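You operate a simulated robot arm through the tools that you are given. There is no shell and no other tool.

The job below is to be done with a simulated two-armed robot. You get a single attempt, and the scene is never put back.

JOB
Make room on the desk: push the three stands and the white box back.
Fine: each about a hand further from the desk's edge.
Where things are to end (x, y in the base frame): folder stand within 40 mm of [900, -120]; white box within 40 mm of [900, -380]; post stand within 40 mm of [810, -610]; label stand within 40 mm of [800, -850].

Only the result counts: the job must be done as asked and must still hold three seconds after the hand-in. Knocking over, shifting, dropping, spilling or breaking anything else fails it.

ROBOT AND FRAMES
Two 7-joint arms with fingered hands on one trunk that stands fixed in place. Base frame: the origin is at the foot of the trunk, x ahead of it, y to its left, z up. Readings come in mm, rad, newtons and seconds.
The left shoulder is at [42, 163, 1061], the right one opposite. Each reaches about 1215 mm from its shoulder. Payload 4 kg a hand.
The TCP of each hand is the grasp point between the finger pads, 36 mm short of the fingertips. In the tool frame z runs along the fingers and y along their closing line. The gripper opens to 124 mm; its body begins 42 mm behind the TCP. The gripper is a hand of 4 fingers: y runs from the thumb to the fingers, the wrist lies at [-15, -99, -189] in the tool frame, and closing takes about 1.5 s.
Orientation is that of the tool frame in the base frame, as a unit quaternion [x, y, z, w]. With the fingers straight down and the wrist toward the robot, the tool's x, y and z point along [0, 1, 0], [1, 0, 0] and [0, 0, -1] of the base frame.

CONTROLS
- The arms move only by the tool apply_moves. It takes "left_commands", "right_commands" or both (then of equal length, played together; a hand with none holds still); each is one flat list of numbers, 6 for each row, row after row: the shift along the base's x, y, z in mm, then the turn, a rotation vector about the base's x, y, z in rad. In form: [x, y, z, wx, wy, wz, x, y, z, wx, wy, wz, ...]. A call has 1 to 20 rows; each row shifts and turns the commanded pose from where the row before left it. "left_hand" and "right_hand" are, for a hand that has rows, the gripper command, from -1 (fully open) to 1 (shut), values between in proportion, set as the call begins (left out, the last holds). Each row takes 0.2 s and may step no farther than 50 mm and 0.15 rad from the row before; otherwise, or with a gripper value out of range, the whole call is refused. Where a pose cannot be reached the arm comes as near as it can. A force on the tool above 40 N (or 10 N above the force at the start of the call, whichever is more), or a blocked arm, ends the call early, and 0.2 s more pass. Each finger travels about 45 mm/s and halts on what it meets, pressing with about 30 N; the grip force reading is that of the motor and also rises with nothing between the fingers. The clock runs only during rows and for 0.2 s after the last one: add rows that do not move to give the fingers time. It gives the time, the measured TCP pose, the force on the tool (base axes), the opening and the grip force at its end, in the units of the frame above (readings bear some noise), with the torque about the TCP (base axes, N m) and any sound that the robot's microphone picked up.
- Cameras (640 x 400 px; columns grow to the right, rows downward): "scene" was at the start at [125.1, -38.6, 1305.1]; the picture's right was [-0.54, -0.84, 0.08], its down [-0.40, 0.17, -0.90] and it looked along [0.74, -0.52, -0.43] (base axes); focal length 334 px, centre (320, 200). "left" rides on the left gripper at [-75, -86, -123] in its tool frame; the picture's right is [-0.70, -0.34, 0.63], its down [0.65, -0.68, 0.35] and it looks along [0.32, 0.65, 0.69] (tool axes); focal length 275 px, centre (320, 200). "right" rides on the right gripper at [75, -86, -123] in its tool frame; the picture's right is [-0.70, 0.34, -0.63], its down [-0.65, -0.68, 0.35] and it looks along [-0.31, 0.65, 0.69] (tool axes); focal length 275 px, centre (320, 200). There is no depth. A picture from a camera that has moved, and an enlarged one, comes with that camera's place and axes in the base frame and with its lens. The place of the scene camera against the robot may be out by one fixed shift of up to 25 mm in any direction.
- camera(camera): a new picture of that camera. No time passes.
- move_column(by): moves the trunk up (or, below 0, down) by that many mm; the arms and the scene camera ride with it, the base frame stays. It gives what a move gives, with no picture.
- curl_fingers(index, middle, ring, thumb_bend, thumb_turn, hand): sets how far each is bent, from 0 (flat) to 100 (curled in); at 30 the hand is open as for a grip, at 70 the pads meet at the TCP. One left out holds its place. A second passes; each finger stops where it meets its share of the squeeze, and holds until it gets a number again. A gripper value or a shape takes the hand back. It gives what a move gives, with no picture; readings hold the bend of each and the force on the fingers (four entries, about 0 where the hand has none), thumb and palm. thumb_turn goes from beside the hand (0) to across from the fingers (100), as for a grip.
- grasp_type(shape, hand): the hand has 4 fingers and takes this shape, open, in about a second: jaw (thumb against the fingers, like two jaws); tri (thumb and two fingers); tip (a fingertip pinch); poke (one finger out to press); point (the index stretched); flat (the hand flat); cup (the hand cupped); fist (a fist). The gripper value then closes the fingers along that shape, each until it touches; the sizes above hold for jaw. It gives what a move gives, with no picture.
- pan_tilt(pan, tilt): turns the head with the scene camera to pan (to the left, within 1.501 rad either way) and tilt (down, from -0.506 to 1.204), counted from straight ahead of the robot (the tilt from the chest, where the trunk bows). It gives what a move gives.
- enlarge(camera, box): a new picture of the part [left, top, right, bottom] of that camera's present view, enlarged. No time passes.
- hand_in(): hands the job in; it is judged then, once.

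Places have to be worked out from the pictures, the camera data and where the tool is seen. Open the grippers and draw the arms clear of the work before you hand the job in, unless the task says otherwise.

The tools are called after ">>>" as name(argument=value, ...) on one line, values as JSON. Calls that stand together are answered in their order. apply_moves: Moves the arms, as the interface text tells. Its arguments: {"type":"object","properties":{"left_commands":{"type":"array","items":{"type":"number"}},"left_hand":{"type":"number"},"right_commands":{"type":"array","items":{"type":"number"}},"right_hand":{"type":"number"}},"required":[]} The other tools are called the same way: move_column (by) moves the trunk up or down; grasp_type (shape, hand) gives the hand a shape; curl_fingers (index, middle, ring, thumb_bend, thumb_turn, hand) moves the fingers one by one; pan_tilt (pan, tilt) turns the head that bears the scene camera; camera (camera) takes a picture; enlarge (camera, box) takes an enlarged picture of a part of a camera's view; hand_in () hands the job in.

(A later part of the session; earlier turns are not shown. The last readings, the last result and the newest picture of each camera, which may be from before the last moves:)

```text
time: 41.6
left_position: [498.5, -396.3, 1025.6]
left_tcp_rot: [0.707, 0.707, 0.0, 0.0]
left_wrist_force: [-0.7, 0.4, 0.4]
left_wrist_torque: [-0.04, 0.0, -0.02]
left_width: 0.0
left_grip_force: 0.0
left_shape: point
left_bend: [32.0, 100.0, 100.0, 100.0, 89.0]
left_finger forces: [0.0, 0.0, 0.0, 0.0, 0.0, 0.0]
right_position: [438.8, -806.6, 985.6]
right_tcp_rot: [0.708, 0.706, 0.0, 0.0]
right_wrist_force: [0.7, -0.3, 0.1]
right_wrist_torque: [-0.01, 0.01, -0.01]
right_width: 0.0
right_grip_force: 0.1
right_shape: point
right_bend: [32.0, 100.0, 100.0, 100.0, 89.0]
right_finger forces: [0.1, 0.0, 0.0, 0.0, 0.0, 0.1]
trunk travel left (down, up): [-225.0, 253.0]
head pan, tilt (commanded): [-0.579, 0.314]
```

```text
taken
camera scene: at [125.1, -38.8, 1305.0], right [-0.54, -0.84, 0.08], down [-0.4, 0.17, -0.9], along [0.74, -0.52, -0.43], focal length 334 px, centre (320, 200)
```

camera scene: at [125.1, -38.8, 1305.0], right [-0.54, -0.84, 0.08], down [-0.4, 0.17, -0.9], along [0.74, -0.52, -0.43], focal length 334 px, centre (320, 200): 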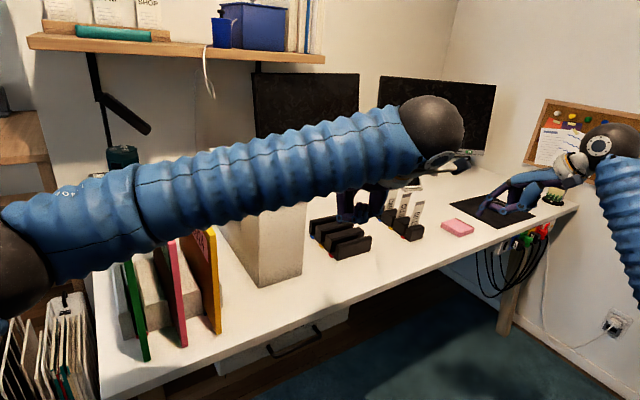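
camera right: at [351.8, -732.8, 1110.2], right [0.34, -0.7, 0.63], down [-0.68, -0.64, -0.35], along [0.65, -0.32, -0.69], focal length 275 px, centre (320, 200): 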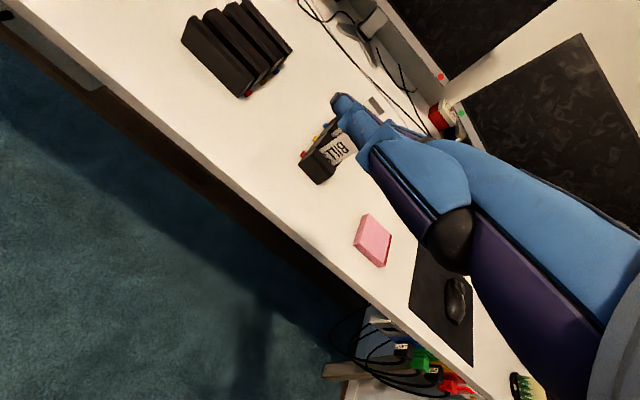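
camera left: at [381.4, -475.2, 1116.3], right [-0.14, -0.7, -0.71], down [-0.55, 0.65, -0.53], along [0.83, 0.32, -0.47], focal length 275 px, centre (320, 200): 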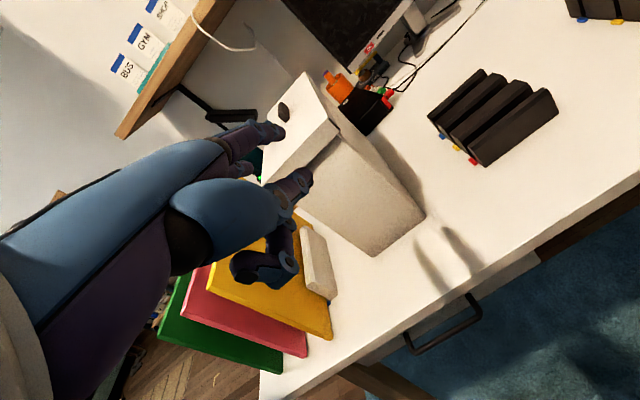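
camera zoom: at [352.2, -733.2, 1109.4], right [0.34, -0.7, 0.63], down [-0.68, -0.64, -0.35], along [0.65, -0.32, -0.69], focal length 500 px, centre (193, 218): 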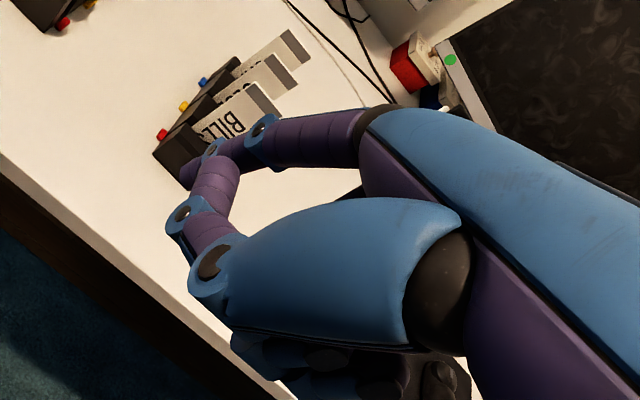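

The "point" shape keeps the index bent by 32, so I'll straighten the index to 0 on both hands and keep the other fingers and thumb folded. That puts the curled knuckles well behind the fingertip.

>>> curl_fingers(hand="left", index=0, middle=100, ring=100, thumb_bend=100, thumb_turn=100)

>>> curl_fingers(hand="right", index=0, middle=100, ring=100, thumb_bend=100, thumb_turn=100)

>>> enlarge(camera="left", box=[130, 80, 370, 300])

>>> enlarge(camera="right", box=[270, 80, 510, 300])

>>> enlarge(camera="scene", box=[460, 110, 640, 240])

```text
time: 42.6
left_position: [499.9, -395.8, 1025.3]
left_tcp_rot: [0.708, 0.706, 0.0, 0.0]
left_wrist_force: [0.6, 0.5, 0.0]
left_wrist_torque: [-0.01, 0.03, -0.01]
left_width: 43.5
left_grip_force: 0.0
left_shape: fingers
left_bend: [0.0, 100.0, 100.0, 100.0, 100.0]
left_finger forces: [0.0, 0.1, 0.0, 0.1, 0.0, 0.0]
right_position: [439.2, -806.8, 985.9]
right_tcp_rot: [0.708, 0.706, -0.001, 0.0]
right_wrist_force: [0.4, -0.1, -0.4]
right_wrist_torque: [0.01, -0.03, 0.01]
right_width: 0.0
right_grip_force: 0.1
right_shape: point
right_bend: [32.0, 100.0, 100.0, 100.0, 89.0]
right_finger forces: [0.0, 0.1, 0.0, 0.0, 0.0, 0.0]
trunk travel left (down, up): [-225.0, 253.0]
head pan, tilt (commanded): [-0.579, 0.314]
```

```text
time: 43.6
left_position: [498.2, -396.7, 1025.0]
left_tcp_rot: [0.708, 0.706, 0.0, 0.0]
left_wrist_force: [0.3, -0.4, 0.4]
left_wrist_torque: [0.0, 0.0, -0.02]
left_width: 43.6
left_grip_force: 0.0
left_shape: fingers
left_bend: [0.0, 100.0, 100.0, 100.0, 100.0]
left_finger forces: [0.2, 0.0, 0.0, 0.1, 0.0, 0.0]
right_position: [439.0, -807.7, 986.7]
right_tcp_rot: [0.708, 0.706, 0.0, 0.001]
right_wrist_force: [0.5, 0.0, -0.4]
right_wrist_torque: [-0.01, 0.01, 0.01]
right_width: 43.7
right_grip_force: 0.0
right_shape: fingers
right_bend: [0.0, 100.0, 100.0, 100.0, 100.0]
right_finger forces: [0.1, 0.0, 0.0, 0.0, 0.0, 0.0]
trunk travel left (down, up): [-225.0, 253.0]
head pan, tilt (commanded): [-0.579, 0.314]
```

```text
1.82 times, centred on (250, 190) of left
camera zoom: at [412.6, -472.6, 1148.4], right [-0.34, -0.7, -0.63], down [-0.68, 0.65, -0.35], along [0.65, 0.32, -0.69], focal length 500 px, centre (447, 218)
```

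zoom: 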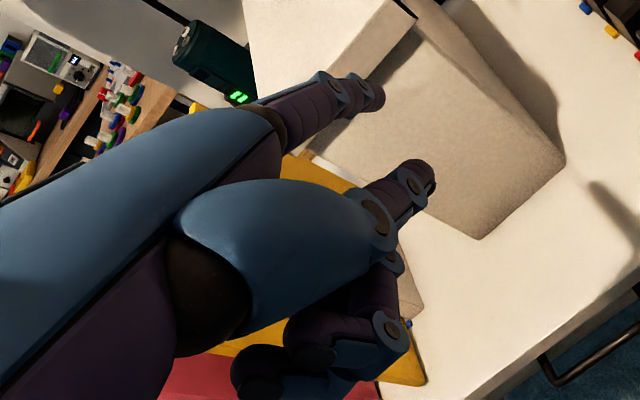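

```text
1.82 times, centred on (390, 190) of right
camera zoom: at [352.2, -733.2, 1109.4], right [0.34, -0.7, 0.63], down [-0.68, -0.64, -0.35], along [0.65, -0.32, -0.69], focal length 500 px, centre (193, 218)
```

zoom: 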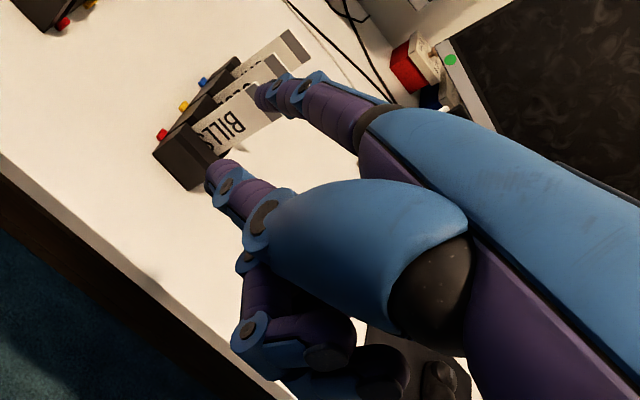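

```text
3.08 times, centred on (550, 175) of scene
camera zoom: at [125.1, -38.8, 1305.1], right [-0.54, -0.84, 0.08], down [-0.4, 0.17, -0.9], along [0.74, -0.52, -0.43], focal length 1026 px, centre (-388, 277)
```

zoom: 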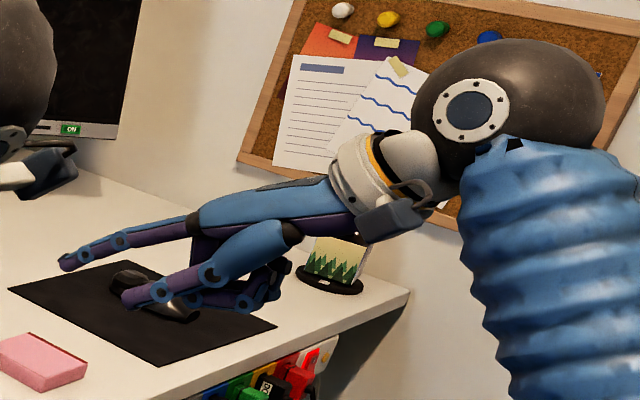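

The scene view confirms the index tip sits about 131 mm ahead of the TCP, at TCP height. The thumb tip ends about 65 mm behind it on the inner side, so I'll yaw each hand 0.35 rad inward so the thumb and palm clear the folders. Now I'll bring both hands up and across to points outside the stand.

>>> apply_moves(left_commands=[0, 0, 35, 0, 0, 0, 0, 0, 35, 0, 0, 0, 7, 44, 0, 0, 0, 0, 7, 44, 0, 0, 0, 0, 7, 44, 0, 0, 0, 0, 7, 44, 0, 0, 0, 0, 7, 44, 0, 0, 0, 0, 7, 44, 0, 0, 0, 0, 7, 44, 0, 0, 0, 0, 7, 44, 0, 0, 0, -0.117, 7, 44, 0, 0, 0, -0.117, 7, 45, 0, 0, 0, -0.116, 0, 0, 0, 0, 0, 0], right_commands=[10, 40, 15, 0, 0, 0, 10, 43, 15, 0, 0, 0, 10, 43, 15, 0, 0, 0, 10, 43, 15, 0, 0, 0, 11, 43, 15, 0, 0, 0, 11, 43, 15, 0, 0, 0, 11, 43, 10, 0, 0, 0, 11, 44, 9, 0, 0, 0, 11, 44, 0, 0, 0, 0, 11, 44, 0, 0, 0, 0.117, 11, 44, 0, 0, 0, 0.117, 11, 44, 0, 0, 0, 0.116, 0, 0, 0, 0, 0, 0])

>>> camera(camera="scene")

>>> camera(camera="left")

>>> camera(camera="right")

```text
time: 46.4
left_position: [564.5, 40.3, 1092.2]
left_tcp_rot: [0.82, 0.572, 0.002, -0.001]
left_wrist_force: [-1.1, -1.3, 0.9]
left_wrist_torque: [0.0, 0.0, 0.01]
left_width: 43.5
left_grip_force: 0.0
left_shape: fingers
left_bend: [0.0, 100.0, 100.0, 100.0, 100.0]
left_finger forces: [0.0, 0.0, 0.0, 0.0, 0.0, 0.0]
right_position: [572.0, -286.6, 1093.7]
right_tcp_rot: [0.573, 0.82, 0.002, -0.001]
right_wrist_force: [-1.5, -0.7, -0.4]
right_wrist_torque: [0.03, -0.04, 0.01]
right_width: 43.7
right_grip_force: 0.1
right_shape: fingers
right_bend: [0.0, 100.0, 100.0, 100.0, 100.0]
right_finger forces: [0.0, 0.0, 0.1, 0.0, 0.1, 0.0]
trunk travel left (down, up): [-225.0, 253.0]
head pan, tilt (commanded): [-0.579, 0.314]
```

```text
taken
camera scene: at [124.7, -40.5, 1305.1], right [-0.54, -0.84, 0.08], down [-0.4, 0.17, -0.9], along [0.74, -0.52, -0.43], focal length 334 px, centre (320, 200)
```

scene: 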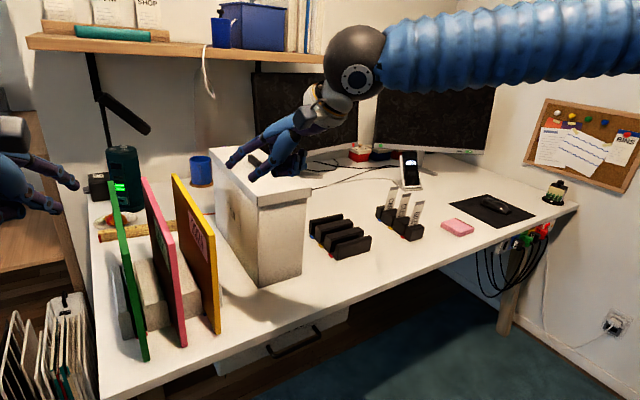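

```text
taken
camera left: at [457.9, -1.4, 1215.7], right [-0.56, -0.54, -0.63], down [-0.42, 0.84, -0.34], along [0.72, 0.07, -0.69], focal length 275 px, centre (320, 200)
```

left: 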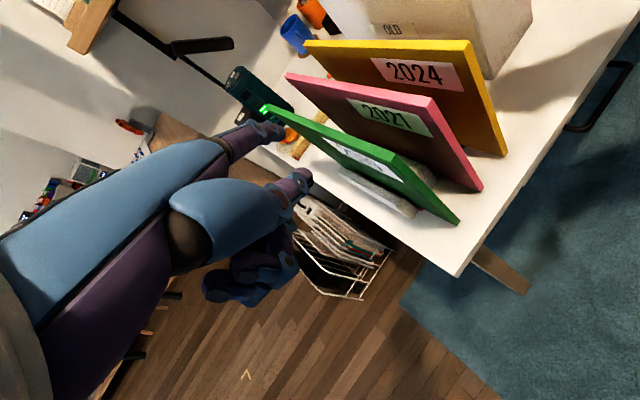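

```text
taken
camera right: at [464.9, -246.8, 1216.4], right [0.56, -0.54, 0.63], down [-0.42, -0.84, -0.35], along [0.72, -0.07, -0.69], focal length 275 px, centre (320, 200)
```

right: 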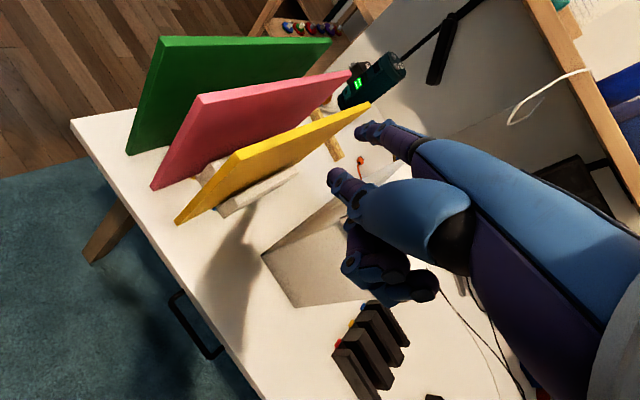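

Both hand cameras now look at the stand from either side. I'll zoom in to measure the outer blocks before descending.

>>> enlarge(camera="left", box=[320, 120, 480, 280])

>>> enlarge(camera="right", box=[160, 120, 320, 280])

```text
2.50 times, centred on (400, 200) of left
camera zoom: at [457.9, -1.4, 1215.7], right [-0.56, -0.54, -0.63], down [-0.42, 0.84, -0.34], along [0.72, 0.07, -0.69], focal length 688 px, centre (120, 200)
```

zoom: 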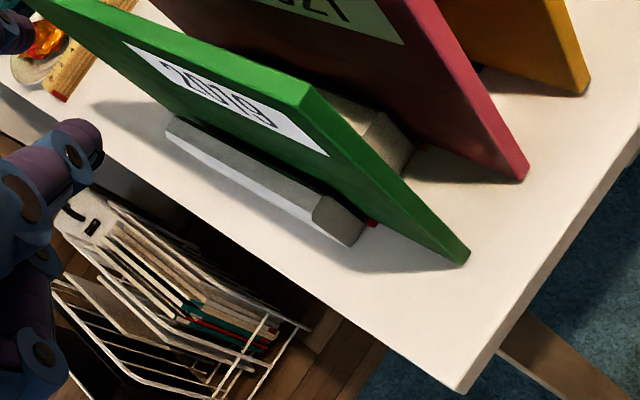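

```text
2.50 times, centred on (240, 200) of right
camera zoom: at [464.9, -246.8, 1216.4], right [0.56, -0.54, 0.63], down [-0.42, -0.84, -0.35], along [0.72, -0.07, -0.69], focal length 688 px, centre (520, 200)
```

zoom: 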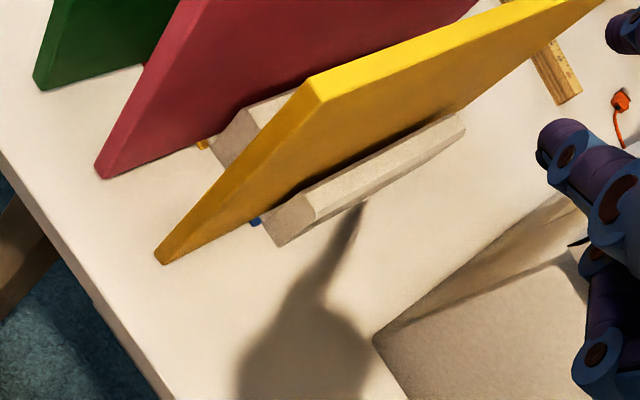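

The outer blocks measure left y≈-27..-49 and right y≈-195..-217, with fronts at x≈709–711. Both fingertips are still outside and in front of them. I'll lower both hands straight down to z≈800.

>>> apply_moves(left_commands=[0, 0, -42, 0, 0, 0, 0, 0, -42, 0, 0, 0, 0, 0, -42, 0, 0, 0, 0, 0, -42, 0, 0, 0, 0, 0, -42, 0, 0, 0, 0, 0, -42, 0, 0, 0, 0, 0, -42, 0, 0, 0, 0, 0, 0, 0, 0, 0], right_commands=[0, 0, -42, 0, 0, 0, 0, 0, -42, 0, 0, 0, 0, 0, -42, 0, 0, 0, 0, 0, -42, 0, 0, 0, 0, 0, -42, 0, 0, 0, 0, 0, -42, 0, 0, 0, 0, 0, -42, 0, 0, 0, 0, 0, 0, 0, 0, 0])

>>> camera(camera="scene")

>>> camera(camera="left")

>>> camera(camera="right")

```text
time: 48.2
left_position: [566.8, 44.7, 798.6]
left_tcp_rot: [0.82, 0.573, 0.0, 0.001]
left_wrist_force: [0.2, -0.2, 0.3]
left_wrist_torque: [-0.02, 0.0, 0.0]
left_width: 43.5
left_grip_force: 0.1
left_shape: fingers
left_bend: [0.0, 100.0, 100.0, 100.0, 100.0]
left_finger forces: [0.1, 0.0, 0.0, 0.0, 0.1, 0.0]
right_position: [564.9, -286.0, 798.1]
right_tcp_rot: [0.574, 0.819, 0.001, 0.0]
right_wrist_force: [0.6, 0.3, 0.4]
right_wrist_torque: [-0.03, -0.03, 0.0]
right_width: 43.5
right_grip_force: 0.2
right_shape: fingers
right_bend: [0.0, 100.0, 100.0, 100.0, 100.0]
right_finger forces: [0.0, 0.1, 0.1, 0.0, 0.1, 0.0]
trunk travel left (down, up): [-225.0, 253.0]
head pan, tilt (commanded): [-0.579, 0.314]
```

```text
taken
camera scene: at [124.3, -38.3, 1305.4], right [-0.54, -0.84, 0.08], down [-0.4, 0.17, -0.9], along [0.74, -0.52, -0.43], focal length 334 px, centre (320, 200)
```

scene: 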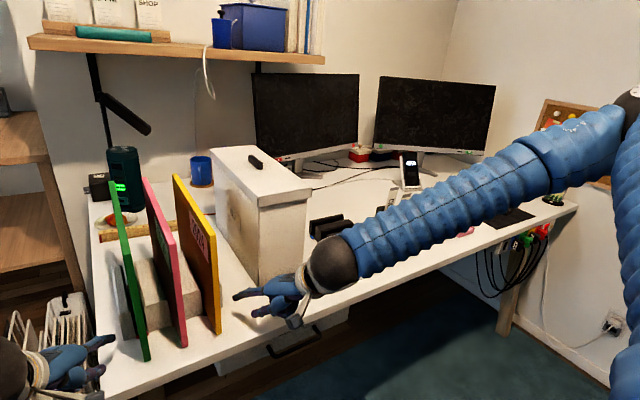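

```text
taken
camera left: at [460.4, 2.1, 920.6], right [-0.56, -0.54, -0.63], down [-0.42, 0.84, -0.35], along [0.72, 0.07, -0.69], focal length 275 px, centre (320, 200)
```

left: 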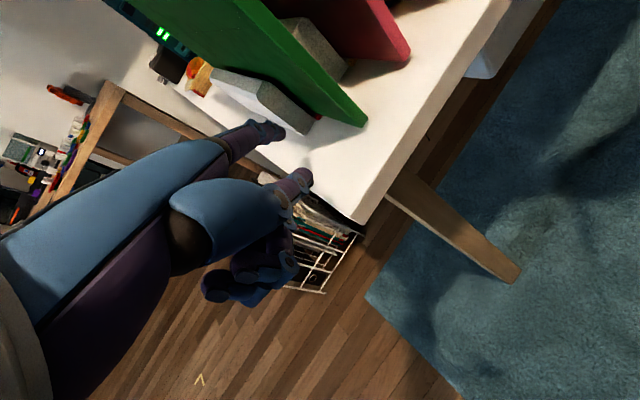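

```text
taken
camera right: at [458.5, -245.6, 921.0], right [0.55, -0.54, 0.63], down [-0.42, -0.84, -0.35], along [0.72, -0.07, -0.69], focal length 275 px, centre (320, 200)
```

right: 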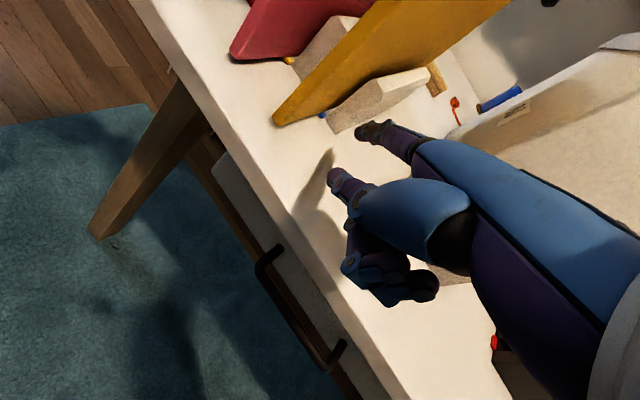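

Both index tips hang beside the stand at the right height. I'll shift each inward about 22 mm and check the tip alignment against the outer blocks.

>>> apply_moves(left_commands=[0, -11, 0, 0, 0, 0, 0, -11, 0, 0, 0, 0, 0, 0, 0, 0, 0, 0], right_commands=[0, 11, 0, 0, 0, 0, 0, 11, 0, 0, 0, 0, 0, 0, 0, 0, 0, 0])

>>> enlarge(camera="left", box=[200, 50, 400, 210])

>>> enlarge(camera="right", box=[250, 50, 450, 210])

>>> enlarge(camera="scene", box=[60, 200, 320, 400])

```text
time: 49.0
left_position: [567.6, 22.9, 798.5]
left_tcp_rot: [0.82, 0.572, 0.0, -0.001]
left_wrist_force: [-0.5, -0.3, -0.2]
left_wrist_torque: [-0.02, 0.02, 0.0]
left_width: 43.4
left_grip_force: 0.0
left_shape: fingers
left_bend: [0.0, 100.0, 100.0, 100.0, 100.0]
left_finger forces: [0.0, 0.0, 0.0, 0.0, 0.1, 0.0]
right_position: [567.0, -265.4, 797.8]
right_tcp_rot: [0.573, 0.819, 0.0, 0.0]
right_wrist_force: [0.0, 0.0, 0.0]
right_wrist_torque: [0.01, 0.01, -0.03]
right_width: 43.5
right_grip_force: 0.0
right_shape: fingers
right_bend: [0.0, 100.0, 100.0, 100.0, 100.0]
right_finger forces: [0.1, 0.0, 0.0, 0.0, 0.0, 0.0]
trunk travel left (down, up): [-225.0, 253.0]
head pan, tilt (commanded): [-0.579, 0.314]
```

```text
2.50 times, centred on (300, 130) of left
camera zoom: at [461.4, -19.8, 922.1], right [-0.56, -0.54, -0.63], down [-0.42, 0.84, -0.35], along [0.72, 0.07, -0.69], focal length 688 px, centre (370, 375)
```

zoom: 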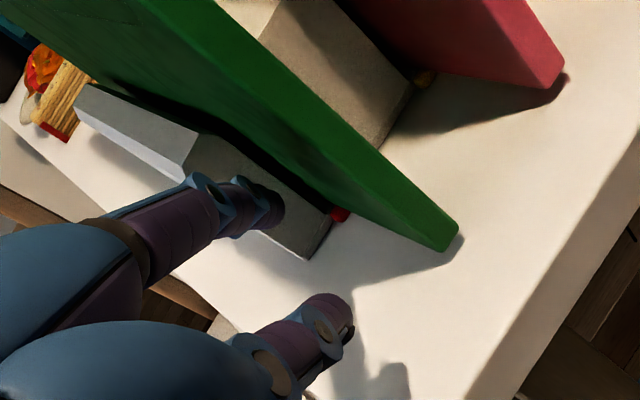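

```text
2.50 times, centred on (350, 130) of right
camera zoom: at [459.7, -224.6, 920.5], right [0.56, -0.54, 0.63], down [-0.42, -0.84, -0.35], along [0.72, -0.07, -0.69], focal length 688 px, centre (245, 375)
```

zoom: 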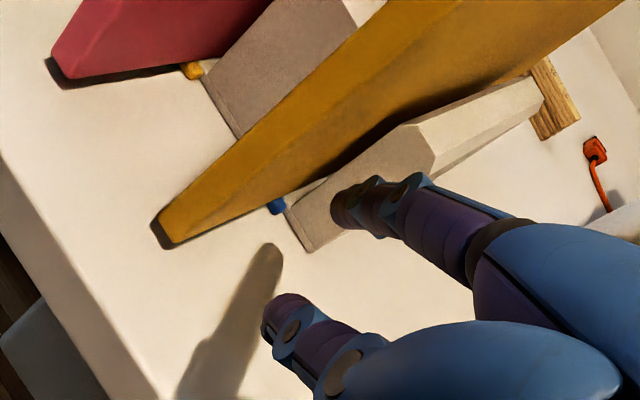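

```text
2.00 times, centred on (190, 300) of scene
camera zoom: at [124.9, -38.4, 1305.1], right [-0.54, -0.84, 0.08], down [-0.4, 0.17, -0.9], along [0.74, -0.52, -0.43], focal length 667 px, centre (580, 0)
```

zoom: 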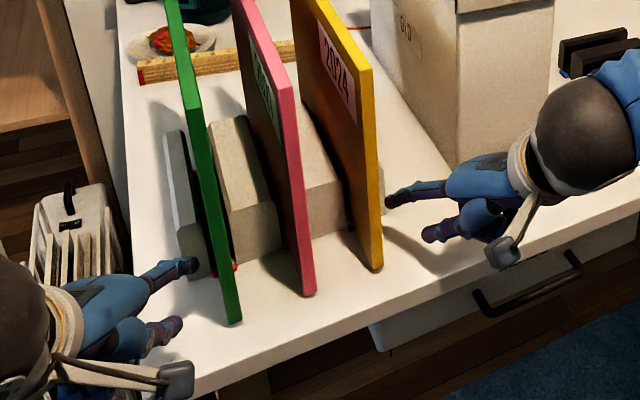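

The left tip is at about y=-33 and the right tip at about y=-210, each facing its outer block, and the thumbs are well clear of the folders. I'll nudge a few mm inward and advance 20 mm toward contact.

>>> apply_moves(left_commands=[0, -4, 0, 0, 0, 0, 7, 0, 0, 0, 0, 0, 7, 0, 0, 0, 0, 0, 6, 0, 0, 0, 0, 0, 0, 0, 0, 0, 0, 0], right_commands=[0, 3, 0, 0, 0, 0, 7, 0, 0, 0, 0, 0, 7, 0, 0, 0, 0, 0, 6, 0, 0, 0, 0, 0, 0, 0, 0, 0, 0, 0])

>>> enlarge(camera="left", box=[200, 50, 400, 210])

>>> enlarge(camera="right", box=[250, 50, 450, 210])

```text
time: 50.2
left_position: [587.0, 19.5, 801.7]
left_tcp_rot: [0.82, 0.573, 0.0, 0.0]
left_wrist_force: [-0.1, -0.4, -0.4]
left_wrist_torque: [-0.04, 0.0, 0.01]
left_width: 43.6
left_grip_force: 0.0
left_shape: fingers
left_bend: [0.0, 100.0, 100.0, 100.0, 100.0]
left_finger forces: [0.0, 0.1, 0.0, 0.0, 0.0, 0.0]
right_position: [589.6, -263.7, 800.0]
right_tcp_rot: [0.573, 0.819, 0.0, 0.001]
right_wrist_force: [0.4, 0.1, -0.2]
right_wrist_torque: [0.04, 0.0, 0.01]
right_width: 43.2
right_grip_force: 0.0
right_shape: fingers
right_bend: [0.0, 100.0, 100.0, 100.0, 100.0]
right_finger forces: [0.0, 0.0, 0.0, 0.1, 0.0, 0.1]
trunk travel left (down, up): [-225.0, 253.0]
head pan, tilt (commanded): [-0.579, 0.314]
```

```text
2.50 times, centred on (300, 130) of left
camera zoom: at [480.9, -22.7, 923.9], right [-0.56, -0.54, -0.63], down [-0.42, 0.84, -0.35], along [0.72, 0.07, -0.69], focal length 688 px, centre (370, 375)
```

zoom: 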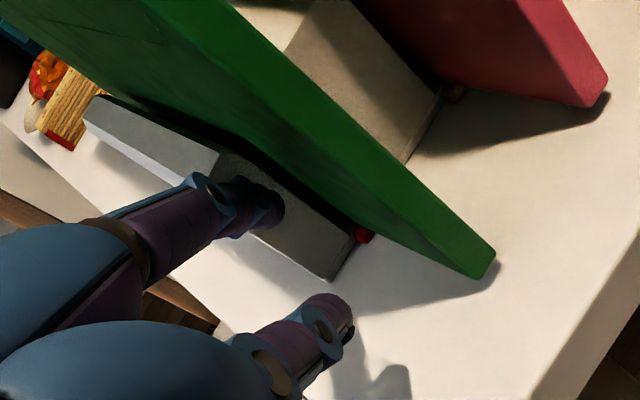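

```text
2.50 times, centred on (350, 130) of right
camera zoom: at [482.3, -222.3, 922.3], right [0.56, -0.54, 0.63], down [-0.42, -0.84, -0.35], along [0.72, -0.07, -0.69], focal length 688 px, centre (245, 375)
```

zoom: 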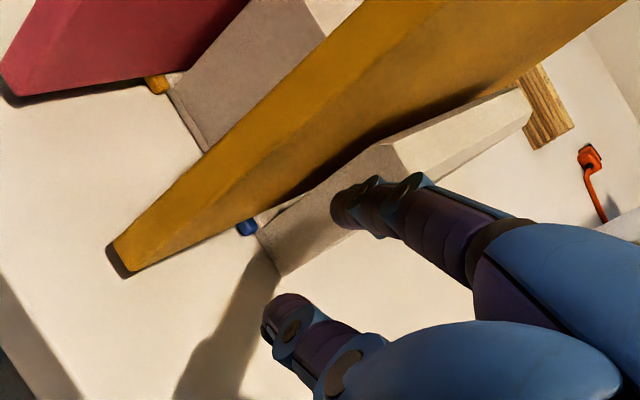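

There's no contact yet and both tips are still centred on the blocks. I'll continue in 4 mm steps, watching the finger forces.

>>> apply_moves(left_commands=[4, 0, 0, 0, 0, 0, 4, 0, 0, 0, 0, 0, 0, 0, 0, 0, 0, 0], right_commands=[4, 0, 0, 0, 0, 0, 4, 0, 0, 0, 0, 0, 0, 0, 0, 0, 0, 0])

>>> enlarge(camera="left", box=[200, 50, 400, 210])

>>> enlarge(camera="right", box=[250, 50, 450, 210])

```text
time: 51.0
left_position: [595.2, 18.8, 802.6]
left_tcp_rot: [0.819, 0.573, 0.0, 0.001]
left_wrist_force: [-1.5, 0.0, 0.2]
left_wrist_torque: [-0.04, -0.04, -0.02]
left_width: 43.1
left_grip_force: 0.3
left_shape: fingers
left_bend: [0.0, 100.0, 100.0, 100.0, 100.0]
left_finger forces: [0.9, 0.0, 0.1, 0.0, 0.0, 0.0]
right_position: [597.3, -262.5, 799.7]
right_tcp_rot: [0.574, 0.819, 0.001, -0.001]
right_wrist_force: [-3.0, -1.2, 1.7]
right_wrist_torque: [0.07, -0.09, 0.1]
right_width: 41.9
right_grip_force: 1.6
right_shape: fingers
right_bend: [1.0, 100.0, 100.0, 100.0, 100.0]
right_finger forces: [3.5, 0.0, 0.0, 0.0, 0.0, 0.0]
trunk travel left (down, up): [-225.0, 253.0]
head pan, tilt (commanded): [-0.579, 0.314]
```

```text
2.50 times, centred on (300, 130) of left
camera zoom: at [488.2, -23.3, 924.5], right [-0.56, -0.54, -0.63], down [-0.42, 0.84, -0.35], along [0.72, 0.07, -0.69], focal length 688 px, centre (370, 375)
```

zoom: 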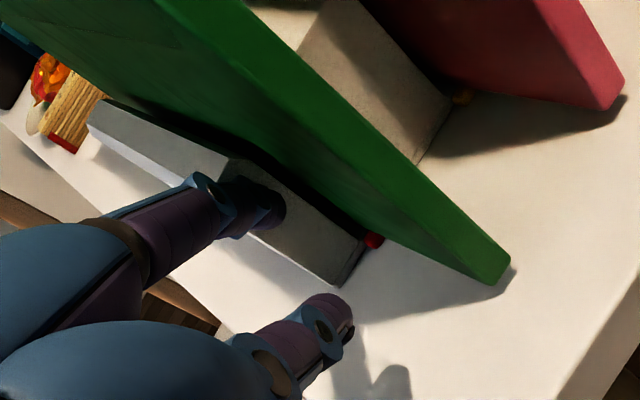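

```text
2.50 times, centred on (350, 130) of right
camera zoom: at [490.2, -222.0, 923.0], right [0.55, -0.54, 0.63], down [-0.42, -0.84, -0.35], along [0.72, -0.07, -0.69], focal length 688 px, centre (245, 375)
```

zoom: 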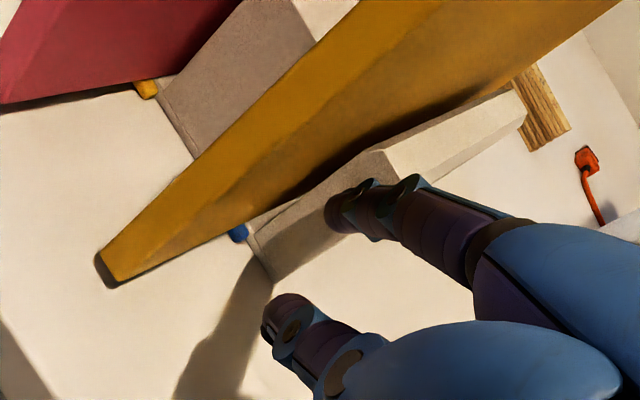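

Both index fingers are now touching their blocks (left 0.9 N, right 3.5 N). I'll push both together for 20 mm and check the motion and balance.

>>> apply_moves(left_commands=[5, 0, 0, 0, 0, 0, 5, 0, 0, 0, 0, 0, 5, 0, 0, 0, 0, 0, 5, 0, 0, 0, 0, 0, 0, 0, 0, 0, 0, 0], right_commands=[5, 0, 0, 0, 0, 0, 5, 0, 0, 0, 0, 0, 5, 0, 0, 0, 0, 0, 5, 0, 0, 0, 0, 0, 0, 0, 0, 0, 0, 0])

>>> camera(camera="left")

>>> camera(camera="right")

>>> enlarge(camera="scene", box=[60, 180, 320, 380])

```text
time: 52.2
left_position: [614.7, 18.6, 803.4]
left_tcp_rot: [0.82, 0.573, 0.0, 0.0]
left_wrist_force: [-1.6, 1.1, -0.9]
left_wrist_torque: [0.01, -0.02, -0.11]
left_width: 42.2
left_grip_force: 1.1
left_shape: fingers
left_bend: [1.0, 100.0, 100.0, 100.0, 100.0]
left_finger forces: [2.0, 0.0, 0.0, 0.0, 0.0, 0.0]
right_position: [618.9, -263.1, 801.2]
right_tcp_rot: [0.574, 0.819, 0.0, 0.0]
right_wrist_force: [-2.2, -0.1, -1.4]
right_wrist_torque: [-0.01, 0.0, 0.12]
right_width: 41.9
right_grip_force: 1.1
right_shape: fingers
right_bend: [1.0, 100.0, 100.0, 100.0, 100.0]
right_finger forces: [2.1, 0.0, 0.0, 0.0, 0.0, 0.0]
trunk travel left (down, up): [-225.0, 253.0]
head pan, tilt (commanded): [-0.579, 0.314]
```

```text
taken
camera left: at [508.7, -23.2, 925.2], right [-0.56, -0.54, -0.63], down [-0.42, 0.84, -0.35], along [0.72, 0.07, -0.69], focal length 275 px, centre (320, 200)
```

left: 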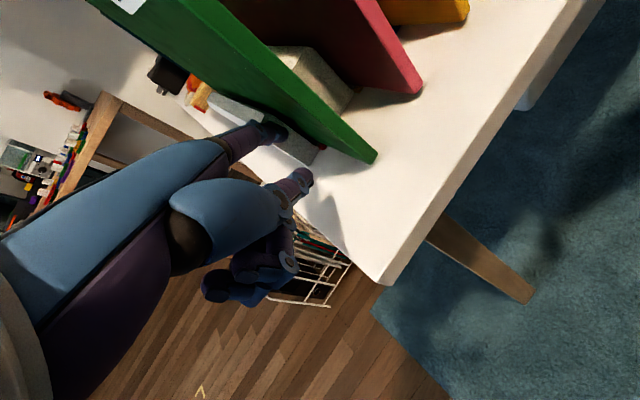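

```text
taken
camera right: at [511.2, -222.1, 923.5], right [0.56, -0.54, 0.63], down [-0.42, -0.84, -0.35], along [0.72, -0.07, -0.69], focal length 275 px, centre (320, 200)
```

right: 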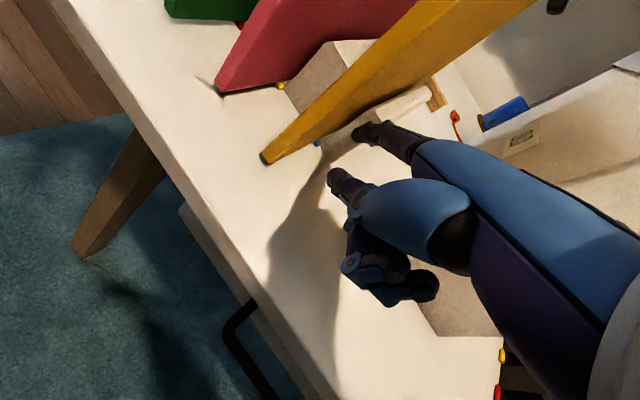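

```text
2.00 times, centred on (190, 280) of scene
camera zoom: at [125.0, -38.5, 1305.1], right [-0.54, -0.84, 0.08], down [-0.4, 0.17, -0.9], along [0.74, -0.52, -0.43], focal length 667 px, centre (580, 40)
```

zoom: 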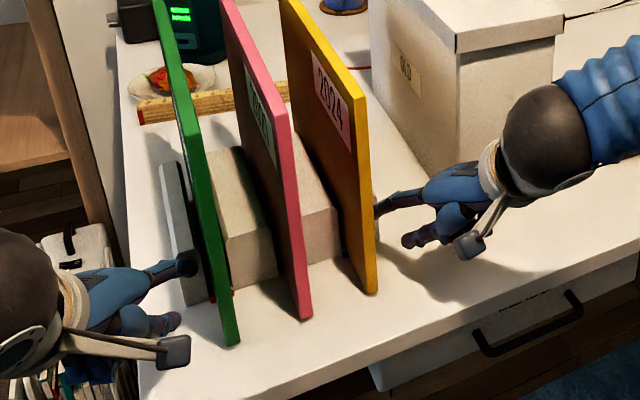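

The folders travel with the stand (green front moved from x≈635 to 655) and the forces are balanced at about 2 N each. The wooden ruler lies behind the folders at x≈1070–1090, so I need to watch that gap. I'll push 40 mm more and recheck.

>>> apply_moves(left_commands=[6, 0, 0, 0, 0, 0, 6, 0, 0, 0, 0, 0, 6, 0, 0, 0, 0, 0, 6, 0, 0, 0, 0, 0, 6, 0, 0, 0, 0, 0, 6, 0, 0, 0, 0, 0, 6, 0, 0, 0, 0, 0, 0, 0, 0, 0, 0, 0], right_commands=[6, 0, 0, 0, 0, 0, 6, 0, 0, 0, 0, 0, 6, 0, 0, 0, 0, 0, 6, 0, 0, 0, 0, 0, 6, 0, 0, 0, 0, 0, 6, 0, 0, 0, 0, 0, 4, 0, 0, 0, 0, 0, 0, 0, 0, 0, 0, 0])

>>> camera(camera="left")

>>> camera(camera="right")

>>> enlarge(camera="scene", box=[60, 160, 320, 360])

```text
time: 54.0
left_position: [657.3, 18.0, 803.5]
left_tcp_rot: [0.82, 0.572, 0.0, 0.0]
left_wrist_force: [-2.5, 0.2, 1.4]
left_wrist_torque: [0.01, 0.0, -0.07]
left_width: 41.9
left_grip_force: 1.6
left_shape: fingers
left_bend: [1.0, 100.0, 100.0, 100.0, 100.0]
left_finger forces: [2.6, 0.1, 0.1, 0.0, 0.0, 0.1]
right_position: [657.4, -262.3, 800.2]
right_tcp_rot: [0.574, 0.819, 0.0, 0.0]
right_wrist_force: [-0.9, 0.2, 0.0]
right_wrist_torque: [0.03, -0.08, 0.08]
right_width: 42.9
right_grip_force: 1.8
right_shape: fingers
right_bend: [1.0, 100.0, 100.0, 100.0, 100.0]
right_finger forces: [1.7, 0.0, 0.0, 0.0, 0.1, 0.0]
trunk travel left (down, up): [-225.0, 253.0]
head pan, tilt (commanded): [-0.579, 0.314]
```

```text
taken
camera left: at [550.8, -23.8, 925.2], right [-0.56, -0.54, -0.63], down [-0.42, 0.84, -0.35], along [0.72, 0.07, -0.69], focal length 275 px, centre (320, 200)
```

left: 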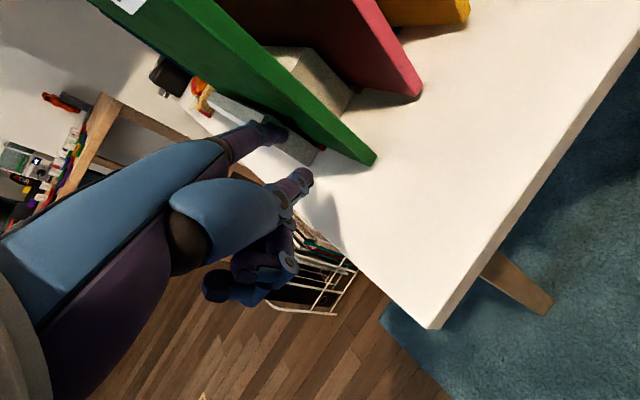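

```text
taken
camera right: at [550.3, -222.0, 922.2], right [0.56, -0.54, 0.63], down [-0.42, -0.84, -0.35], along [0.72, -0.07, -0.69], focal length 275 px, centre (320, 200)
```

right: 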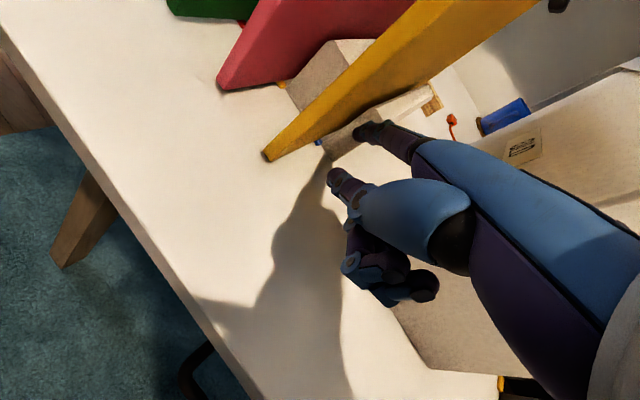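

```text
2.00 times, centred on (190, 260) of scene
camera zoom: at [124.9, -38.4, 1305.1], right [-0.54, -0.84, 0.08], down [-0.4, 0.17, -0.9], along [0.74, -0.52, -0.43], focal length 667 px, centre (580, 80)
```

zoom: 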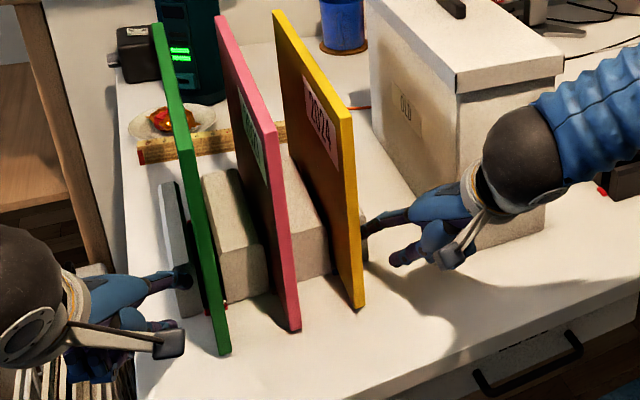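

The stand's front is now at x≈770, so its centre is about x≈851. The ruler's near edge is at x≈1080–1105 and the folder backs would end near x≈1054. I'll push 40 mm more, which keeps a safe gap.

>>> apply_moves(left_commands=[6, 0, 0, 0, 0, 0, 6, 0, 0, 0, 0, 0, 6, 0, 0, 0, 0, 0, 5, 0, 0, 0, 0, 0, 5, 0, 0, 0, 0, 0, 0, 0, 0, 0, 0, 0], right_commands=[6, 0, 0, 0, 0, 0, 6, 0, 0, 0, 0, 0, 6, 0, 0, 0, 0, 0, 5, 0, 0, 0, 0, 0, 5, 0, 0, 0, 0, 0, 0, 0, 0, 0, 0, 0])

>>> camera(camera="left")

>>> camera(camera="right")

>>> enlarge(camera="scene", box=[60, 140, 320, 340])

```text
time: 55.4
left_position: [686.4, 19.3, 803.7]
left_tcp_rot: [0.82, 0.573, 0.0, 0.0]
left_wrist_force: [-2.3, -0.3, 0.7]
left_wrist_torque: [-0.01, -0.02, -0.11]
left_width: 41.8
left_grip_force: 1.4
left_shape: fingers
left_bend: [1.0, 100.0, 100.0, 100.0, 100.0]
left_finger forces: [2.3, 0.0, 0.1, 0.0, 0.0, 0.0]
right_position: [683.7, -262.7, 799.1]
right_tcp_rot: [0.573, 0.819, 0.0, 0.0]
right_wrist_force: [-1.4, 0.2, -0.7]
right_wrist_torque: [0.02, 0.02, 0.15]
right_width: 42.3
right_grip_force: 0.6
right_shape: fingers
right_bend: [1.0, 100.0, 100.0, 100.0, 100.0]
right_finger forces: [2.0, 0.0, 0.0, 0.0, 0.0, 0.0]
trunk travel left (down, up): [-225.0, 253.0]
head pan, tilt (commanded): [-0.579, 0.314]
```

```text
taken
camera left: at [579.6, -23.7, 925.1], right [-0.56, -0.54, -0.63], down [-0.42, 0.84, -0.35], along [0.72, 0.07, -0.69], focal length 275 px, centre (320, 200)
```

left: 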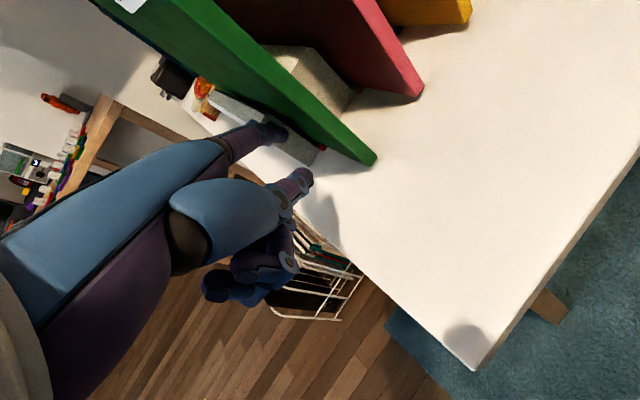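

```text
taken
camera right: at [577.8, -222.3, 922.3], right [0.56, -0.54, 0.63], down [-0.42, -0.84, -0.35], along [0.72, -0.07, -0.69], focal length 275 px, centre (320, 200)
```

right: 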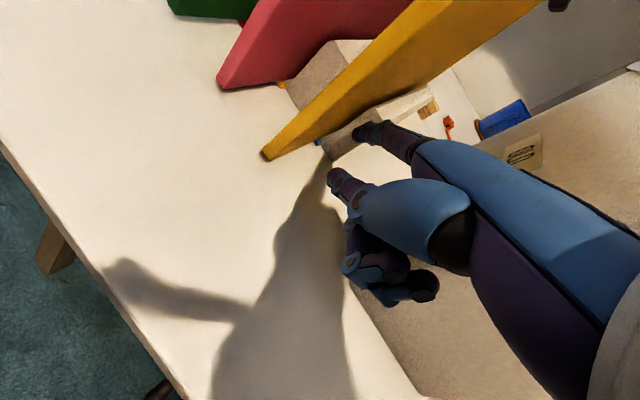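

```text
2.00 times, centred on (190, 240) of scene
camera zoom: at [125.0, -38.4, 1305.1], right [-0.54, -0.84, 0.08], down [-0.4, 0.17, -0.9], along [0.74, -0.52, -0.43], focal length 667 px, centre (580, 120)
```

zoom: 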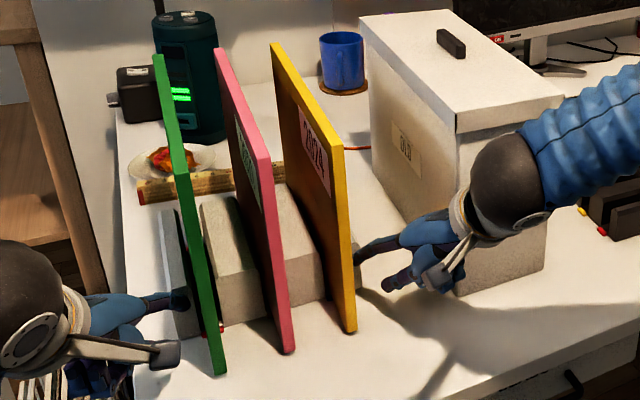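

The stand's front is at x≈798 (centre ≈878). Before the last nudge I'll zoom in on the ruler end to check the remaining gap behind the folders.

>>> enlarge(camera="right", box=[360, 40, 520, 160])

>>> enlarge(camera="left", box=[130, 40, 290, 160])

>>> enlarge(camera="scene", box=[110, 150, 250, 270])

```text
3.33 times, centred on (440, 100) of right
camera zoom: at [577.8, -222.3, 922.3], right [0.56, -0.54, 0.63], down [-0.42, -0.84, -0.35], along [0.72, -0.07, -0.69], focal length 918 px, centre (-80, 533)
```

zoom: 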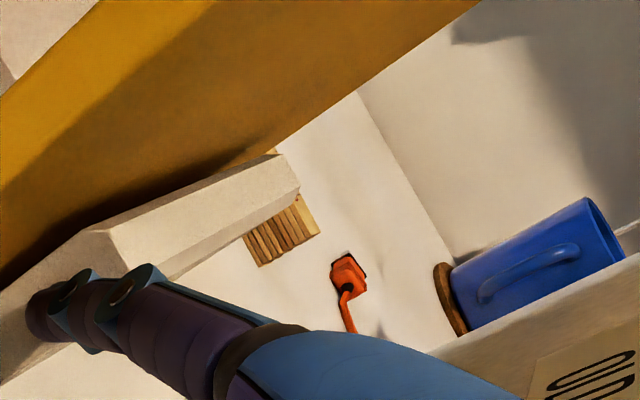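

```text
3.33 times, centred on (210, 100) of left
camera zoom: at [579.6, -23.7, 925.1], right [-0.56, -0.54, -0.63], down [-0.42, 0.84, -0.35], along [0.72, 0.07, -0.69], focal length 918 px, centre (687, 533)
```

zoom: 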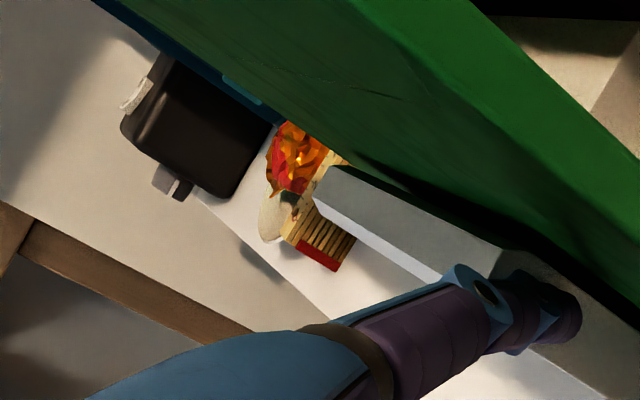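

```text
3.33 times, centred on (180, 210) of scene
camera zoom: at [125.0, -38.4, 1305.1], right [-0.54, -0.84, 0.08], down [-0.4, 0.17, -0.9], along [0.74, -0.52, -0.43], focal length 1112 px, centre (787, 167)
```

zoom: 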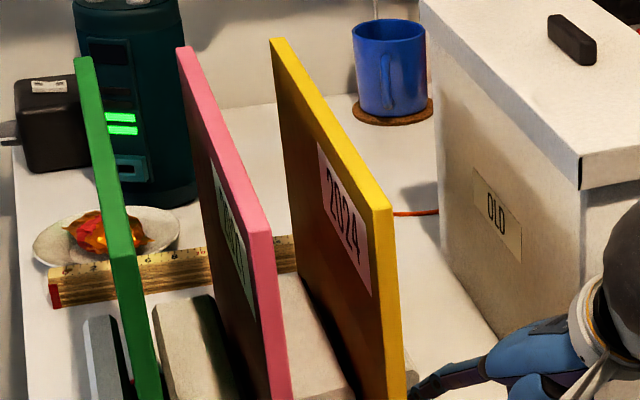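

The folder backs are at x≈1040 and the ruler's near edge at x≈1075–1100, so there's about 35 mm of gap. I'll nudge 10 mm more to bring the stand's centre to x≈888.

>>> apply_moves(left_commands=[4, 0, 0, 0, 0, 0, 4, 0, 0, 0, 0, 0, 0, 0, 0, 0, 0, 0], right_commands=[5, 0, 0, 0, 0, 0, 5, 0, 0, 0, 0, 0, 0, 0, 0, 0, 0, 0])

>>> enlarge(camera="scene", box=[60, 140, 320, 340])

>>> camera(camera="right")

```text
time: 56.2
left_position: [693.2, 17.9, 803.3]
left_tcp_rot: [0.82, 0.573, 0.001, 0.0]
left_wrist_force: [-1.6, -0.1, -1.4]
left_wrist_torque: [0.03, 0.06, -0.07]
left_width: 41.8
left_grip_force: 0.5
left_shape: fingers
left_bend: [1.0, 100.0, 100.0, 100.0, 100.0]
left_finger forces: [1.6, 0.0, 0.1, 0.1, 0.0, 0.0]
right_position: [695.2, -263.3, 798.7]
right_tcp_rot: [0.574, 0.819, 0.0, 0.0]
right_wrist_force: [-2.9, -0.5, 1.7]
right_wrist_torque: [0.06, -0.09, 0.02]
right_width: 42.2
right_grip_force: 1.7
right_shape: fingers
right_bend: [1.0, 100.0, 100.0, 100.0, 100.0]
right_finger forces: [2.7, 0.0, 0.1, 0.0, 0.0, 0.0]
trunk travel left (down, up): [-225.0, 253.0]
head pan, tilt (commanded): [-0.579, 0.314]
```

```text
2.00 times, centred on (190, 240) of scene
camera zoom: at [125.0, -38.5, 1305.1], right [-0.54, -0.84, 0.08], down [-0.4, 0.17, -0.9], along [0.74, -0.52, -0.43], focal length 667 px, centre (580, 120)
```

zoom: 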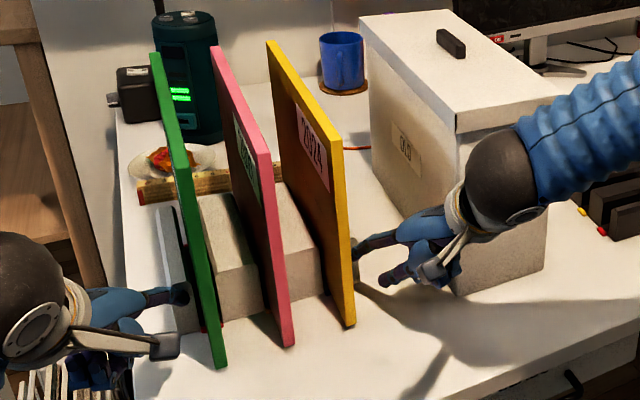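

```text
taken
camera right: at [588.1, -222.0, 921.5], right [0.55, -0.54, 0.63], down [-0.42, -0.84, -0.35], along [0.72, -0.07, -0.69], focal length 275 px, centre (320, 200)
```

right: 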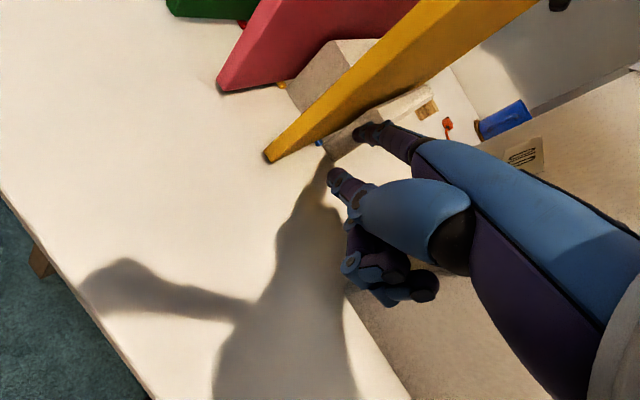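

The stand is in place (front ≈ x 808, folders upright, ruler untouched). Now I'll withdraw both hands straight back from the blocks, then raise them clear.

>>> apply_moves(left_commands=[-15, 0, 0, 0, 0, 0, -25, 0, 0, 0, 0, 0, -35, 0, 0, 0, 0, 0, -35, 0, 0, 0, 0, 0, -30, 0, 0, 0, 0, 0, 0, 0, 40, 0, 0, 0, 0, 0, 40, 0, 0, 0, 0, 0, 40, 0, 0, 0, 0, 5, 40, 0, 0, 0, 0, 10, 40, 0, 0, 0, 0, 20, 40, 0, 0, 0, 0, 20, 40, 0, 0, 0, 0, 0, 0, 0, 0, 0], right_commands=[-15, 0, 0, 0, 0, 0, -25, 0, 0, 0, 0, 0, -35, 0, 0, 0, 0, 0, -35, 0, 0, 0, 0, 0, -30, 0, 0, 0, 0, 0, 0, 0, 40, 0, 0, 0, 0, 0, 40, 0, 0, 0, 0, 0, 40, 0, 0, 0, 0, -5, 40, 0, 0, 0, 0, -10, 40, 0, 0, 0, 0, -20, 40, 0, 0, 0, 0, -20, 40, 0, 0, 0, 0, 0, 0, 0, 0, 0])

>>> camera(camera="scene")

>>> camera(camera="left")

>>> camera(camera="right")

```text
time: 59.0
left_position: [554.9, 74.9, 1082.9]
left_tcp_rot: [0.82, 0.573, -0.001, -0.001]
left_wrist_force: [-0.4, -0.6, 0.0]
left_wrist_torque: [-0.01, 0.02, -0.01]
left_width: 43.6
left_grip_force: 0.1
left_shape: fingers
left_bend: [0.0, 100.0, 100.0, 100.0, 100.0]
left_finger forces: [0.1, 0.0, 0.0, 0.0, 0.0, 0.1]
right_position: [555.8, -316.3, 1080.7]
right_tcp_rot: [0.574, 0.819, -0.001, -0.001]
right_wrist_force: [0.2, 0.3, 1.4]
right_wrist_torque: [0.02, 0.01, 0.0]
right_width: 43.7
right_grip_force: 0.0
right_shape: fingers
right_bend: [0.0, 100.0, 100.0, 100.0, 100.0]
right_finger forces: [0.1, 0.1, 0.0, 0.0, 0.1, 0.0]
trunk travel left (down, up): [-225.0, 253.0]
head pan, tilt (commanded): [-0.579, 0.314]
```

```text
taken
camera scene: at [126.2, -38.3, 1304.7], right [-0.54, -0.84, 0.08], down [-0.4, 0.17, -0.9], along [0.74, -0.52, -0.43], focal length 334 px, centre (320, 200)
```

scene: 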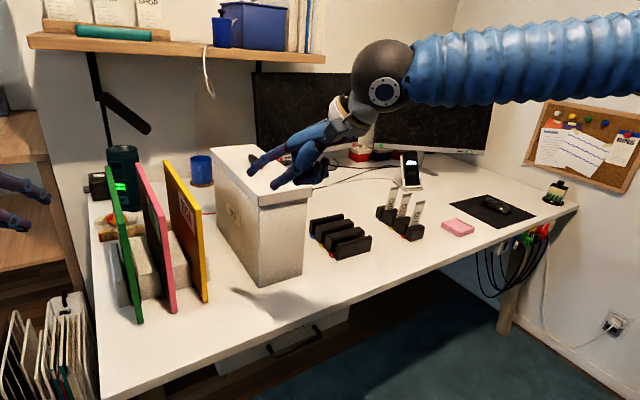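

```text
taken
camera left: at [447.2, 32.6, 1205.3], right [-0.56, -0.54, -0.63], down [-0.42, 0.84, -0.34], along [0.72, 0.07, -0.69], focal length 275 px, centre (320, 200)
```

left: 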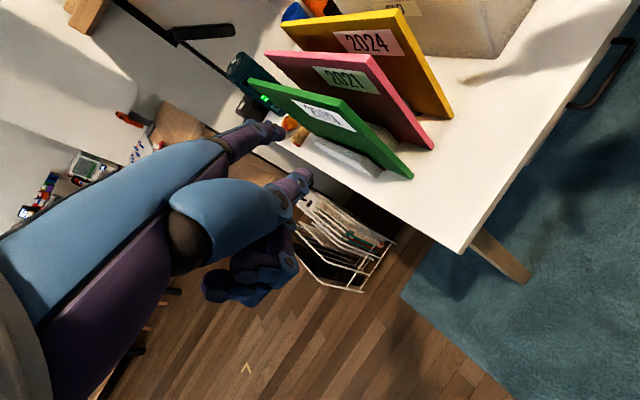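

```text
taken
camera right: at [448.9, -276.2, 1203.7], right [0.56, -0.54, 0.63], down [-0.42, -0.84, -0.34], along [0.72, -0.07, -0.69], focal length 275 px, centre (320, 200)
```

right: 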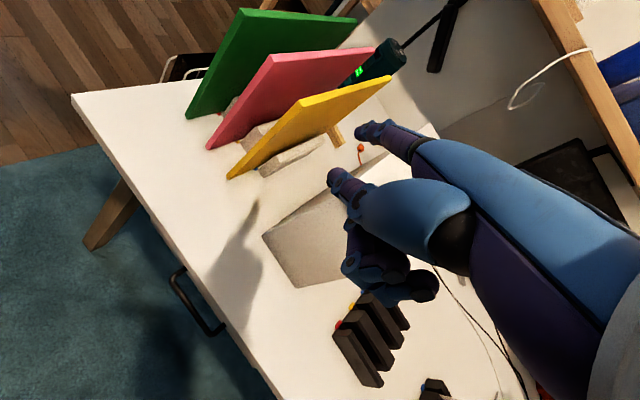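

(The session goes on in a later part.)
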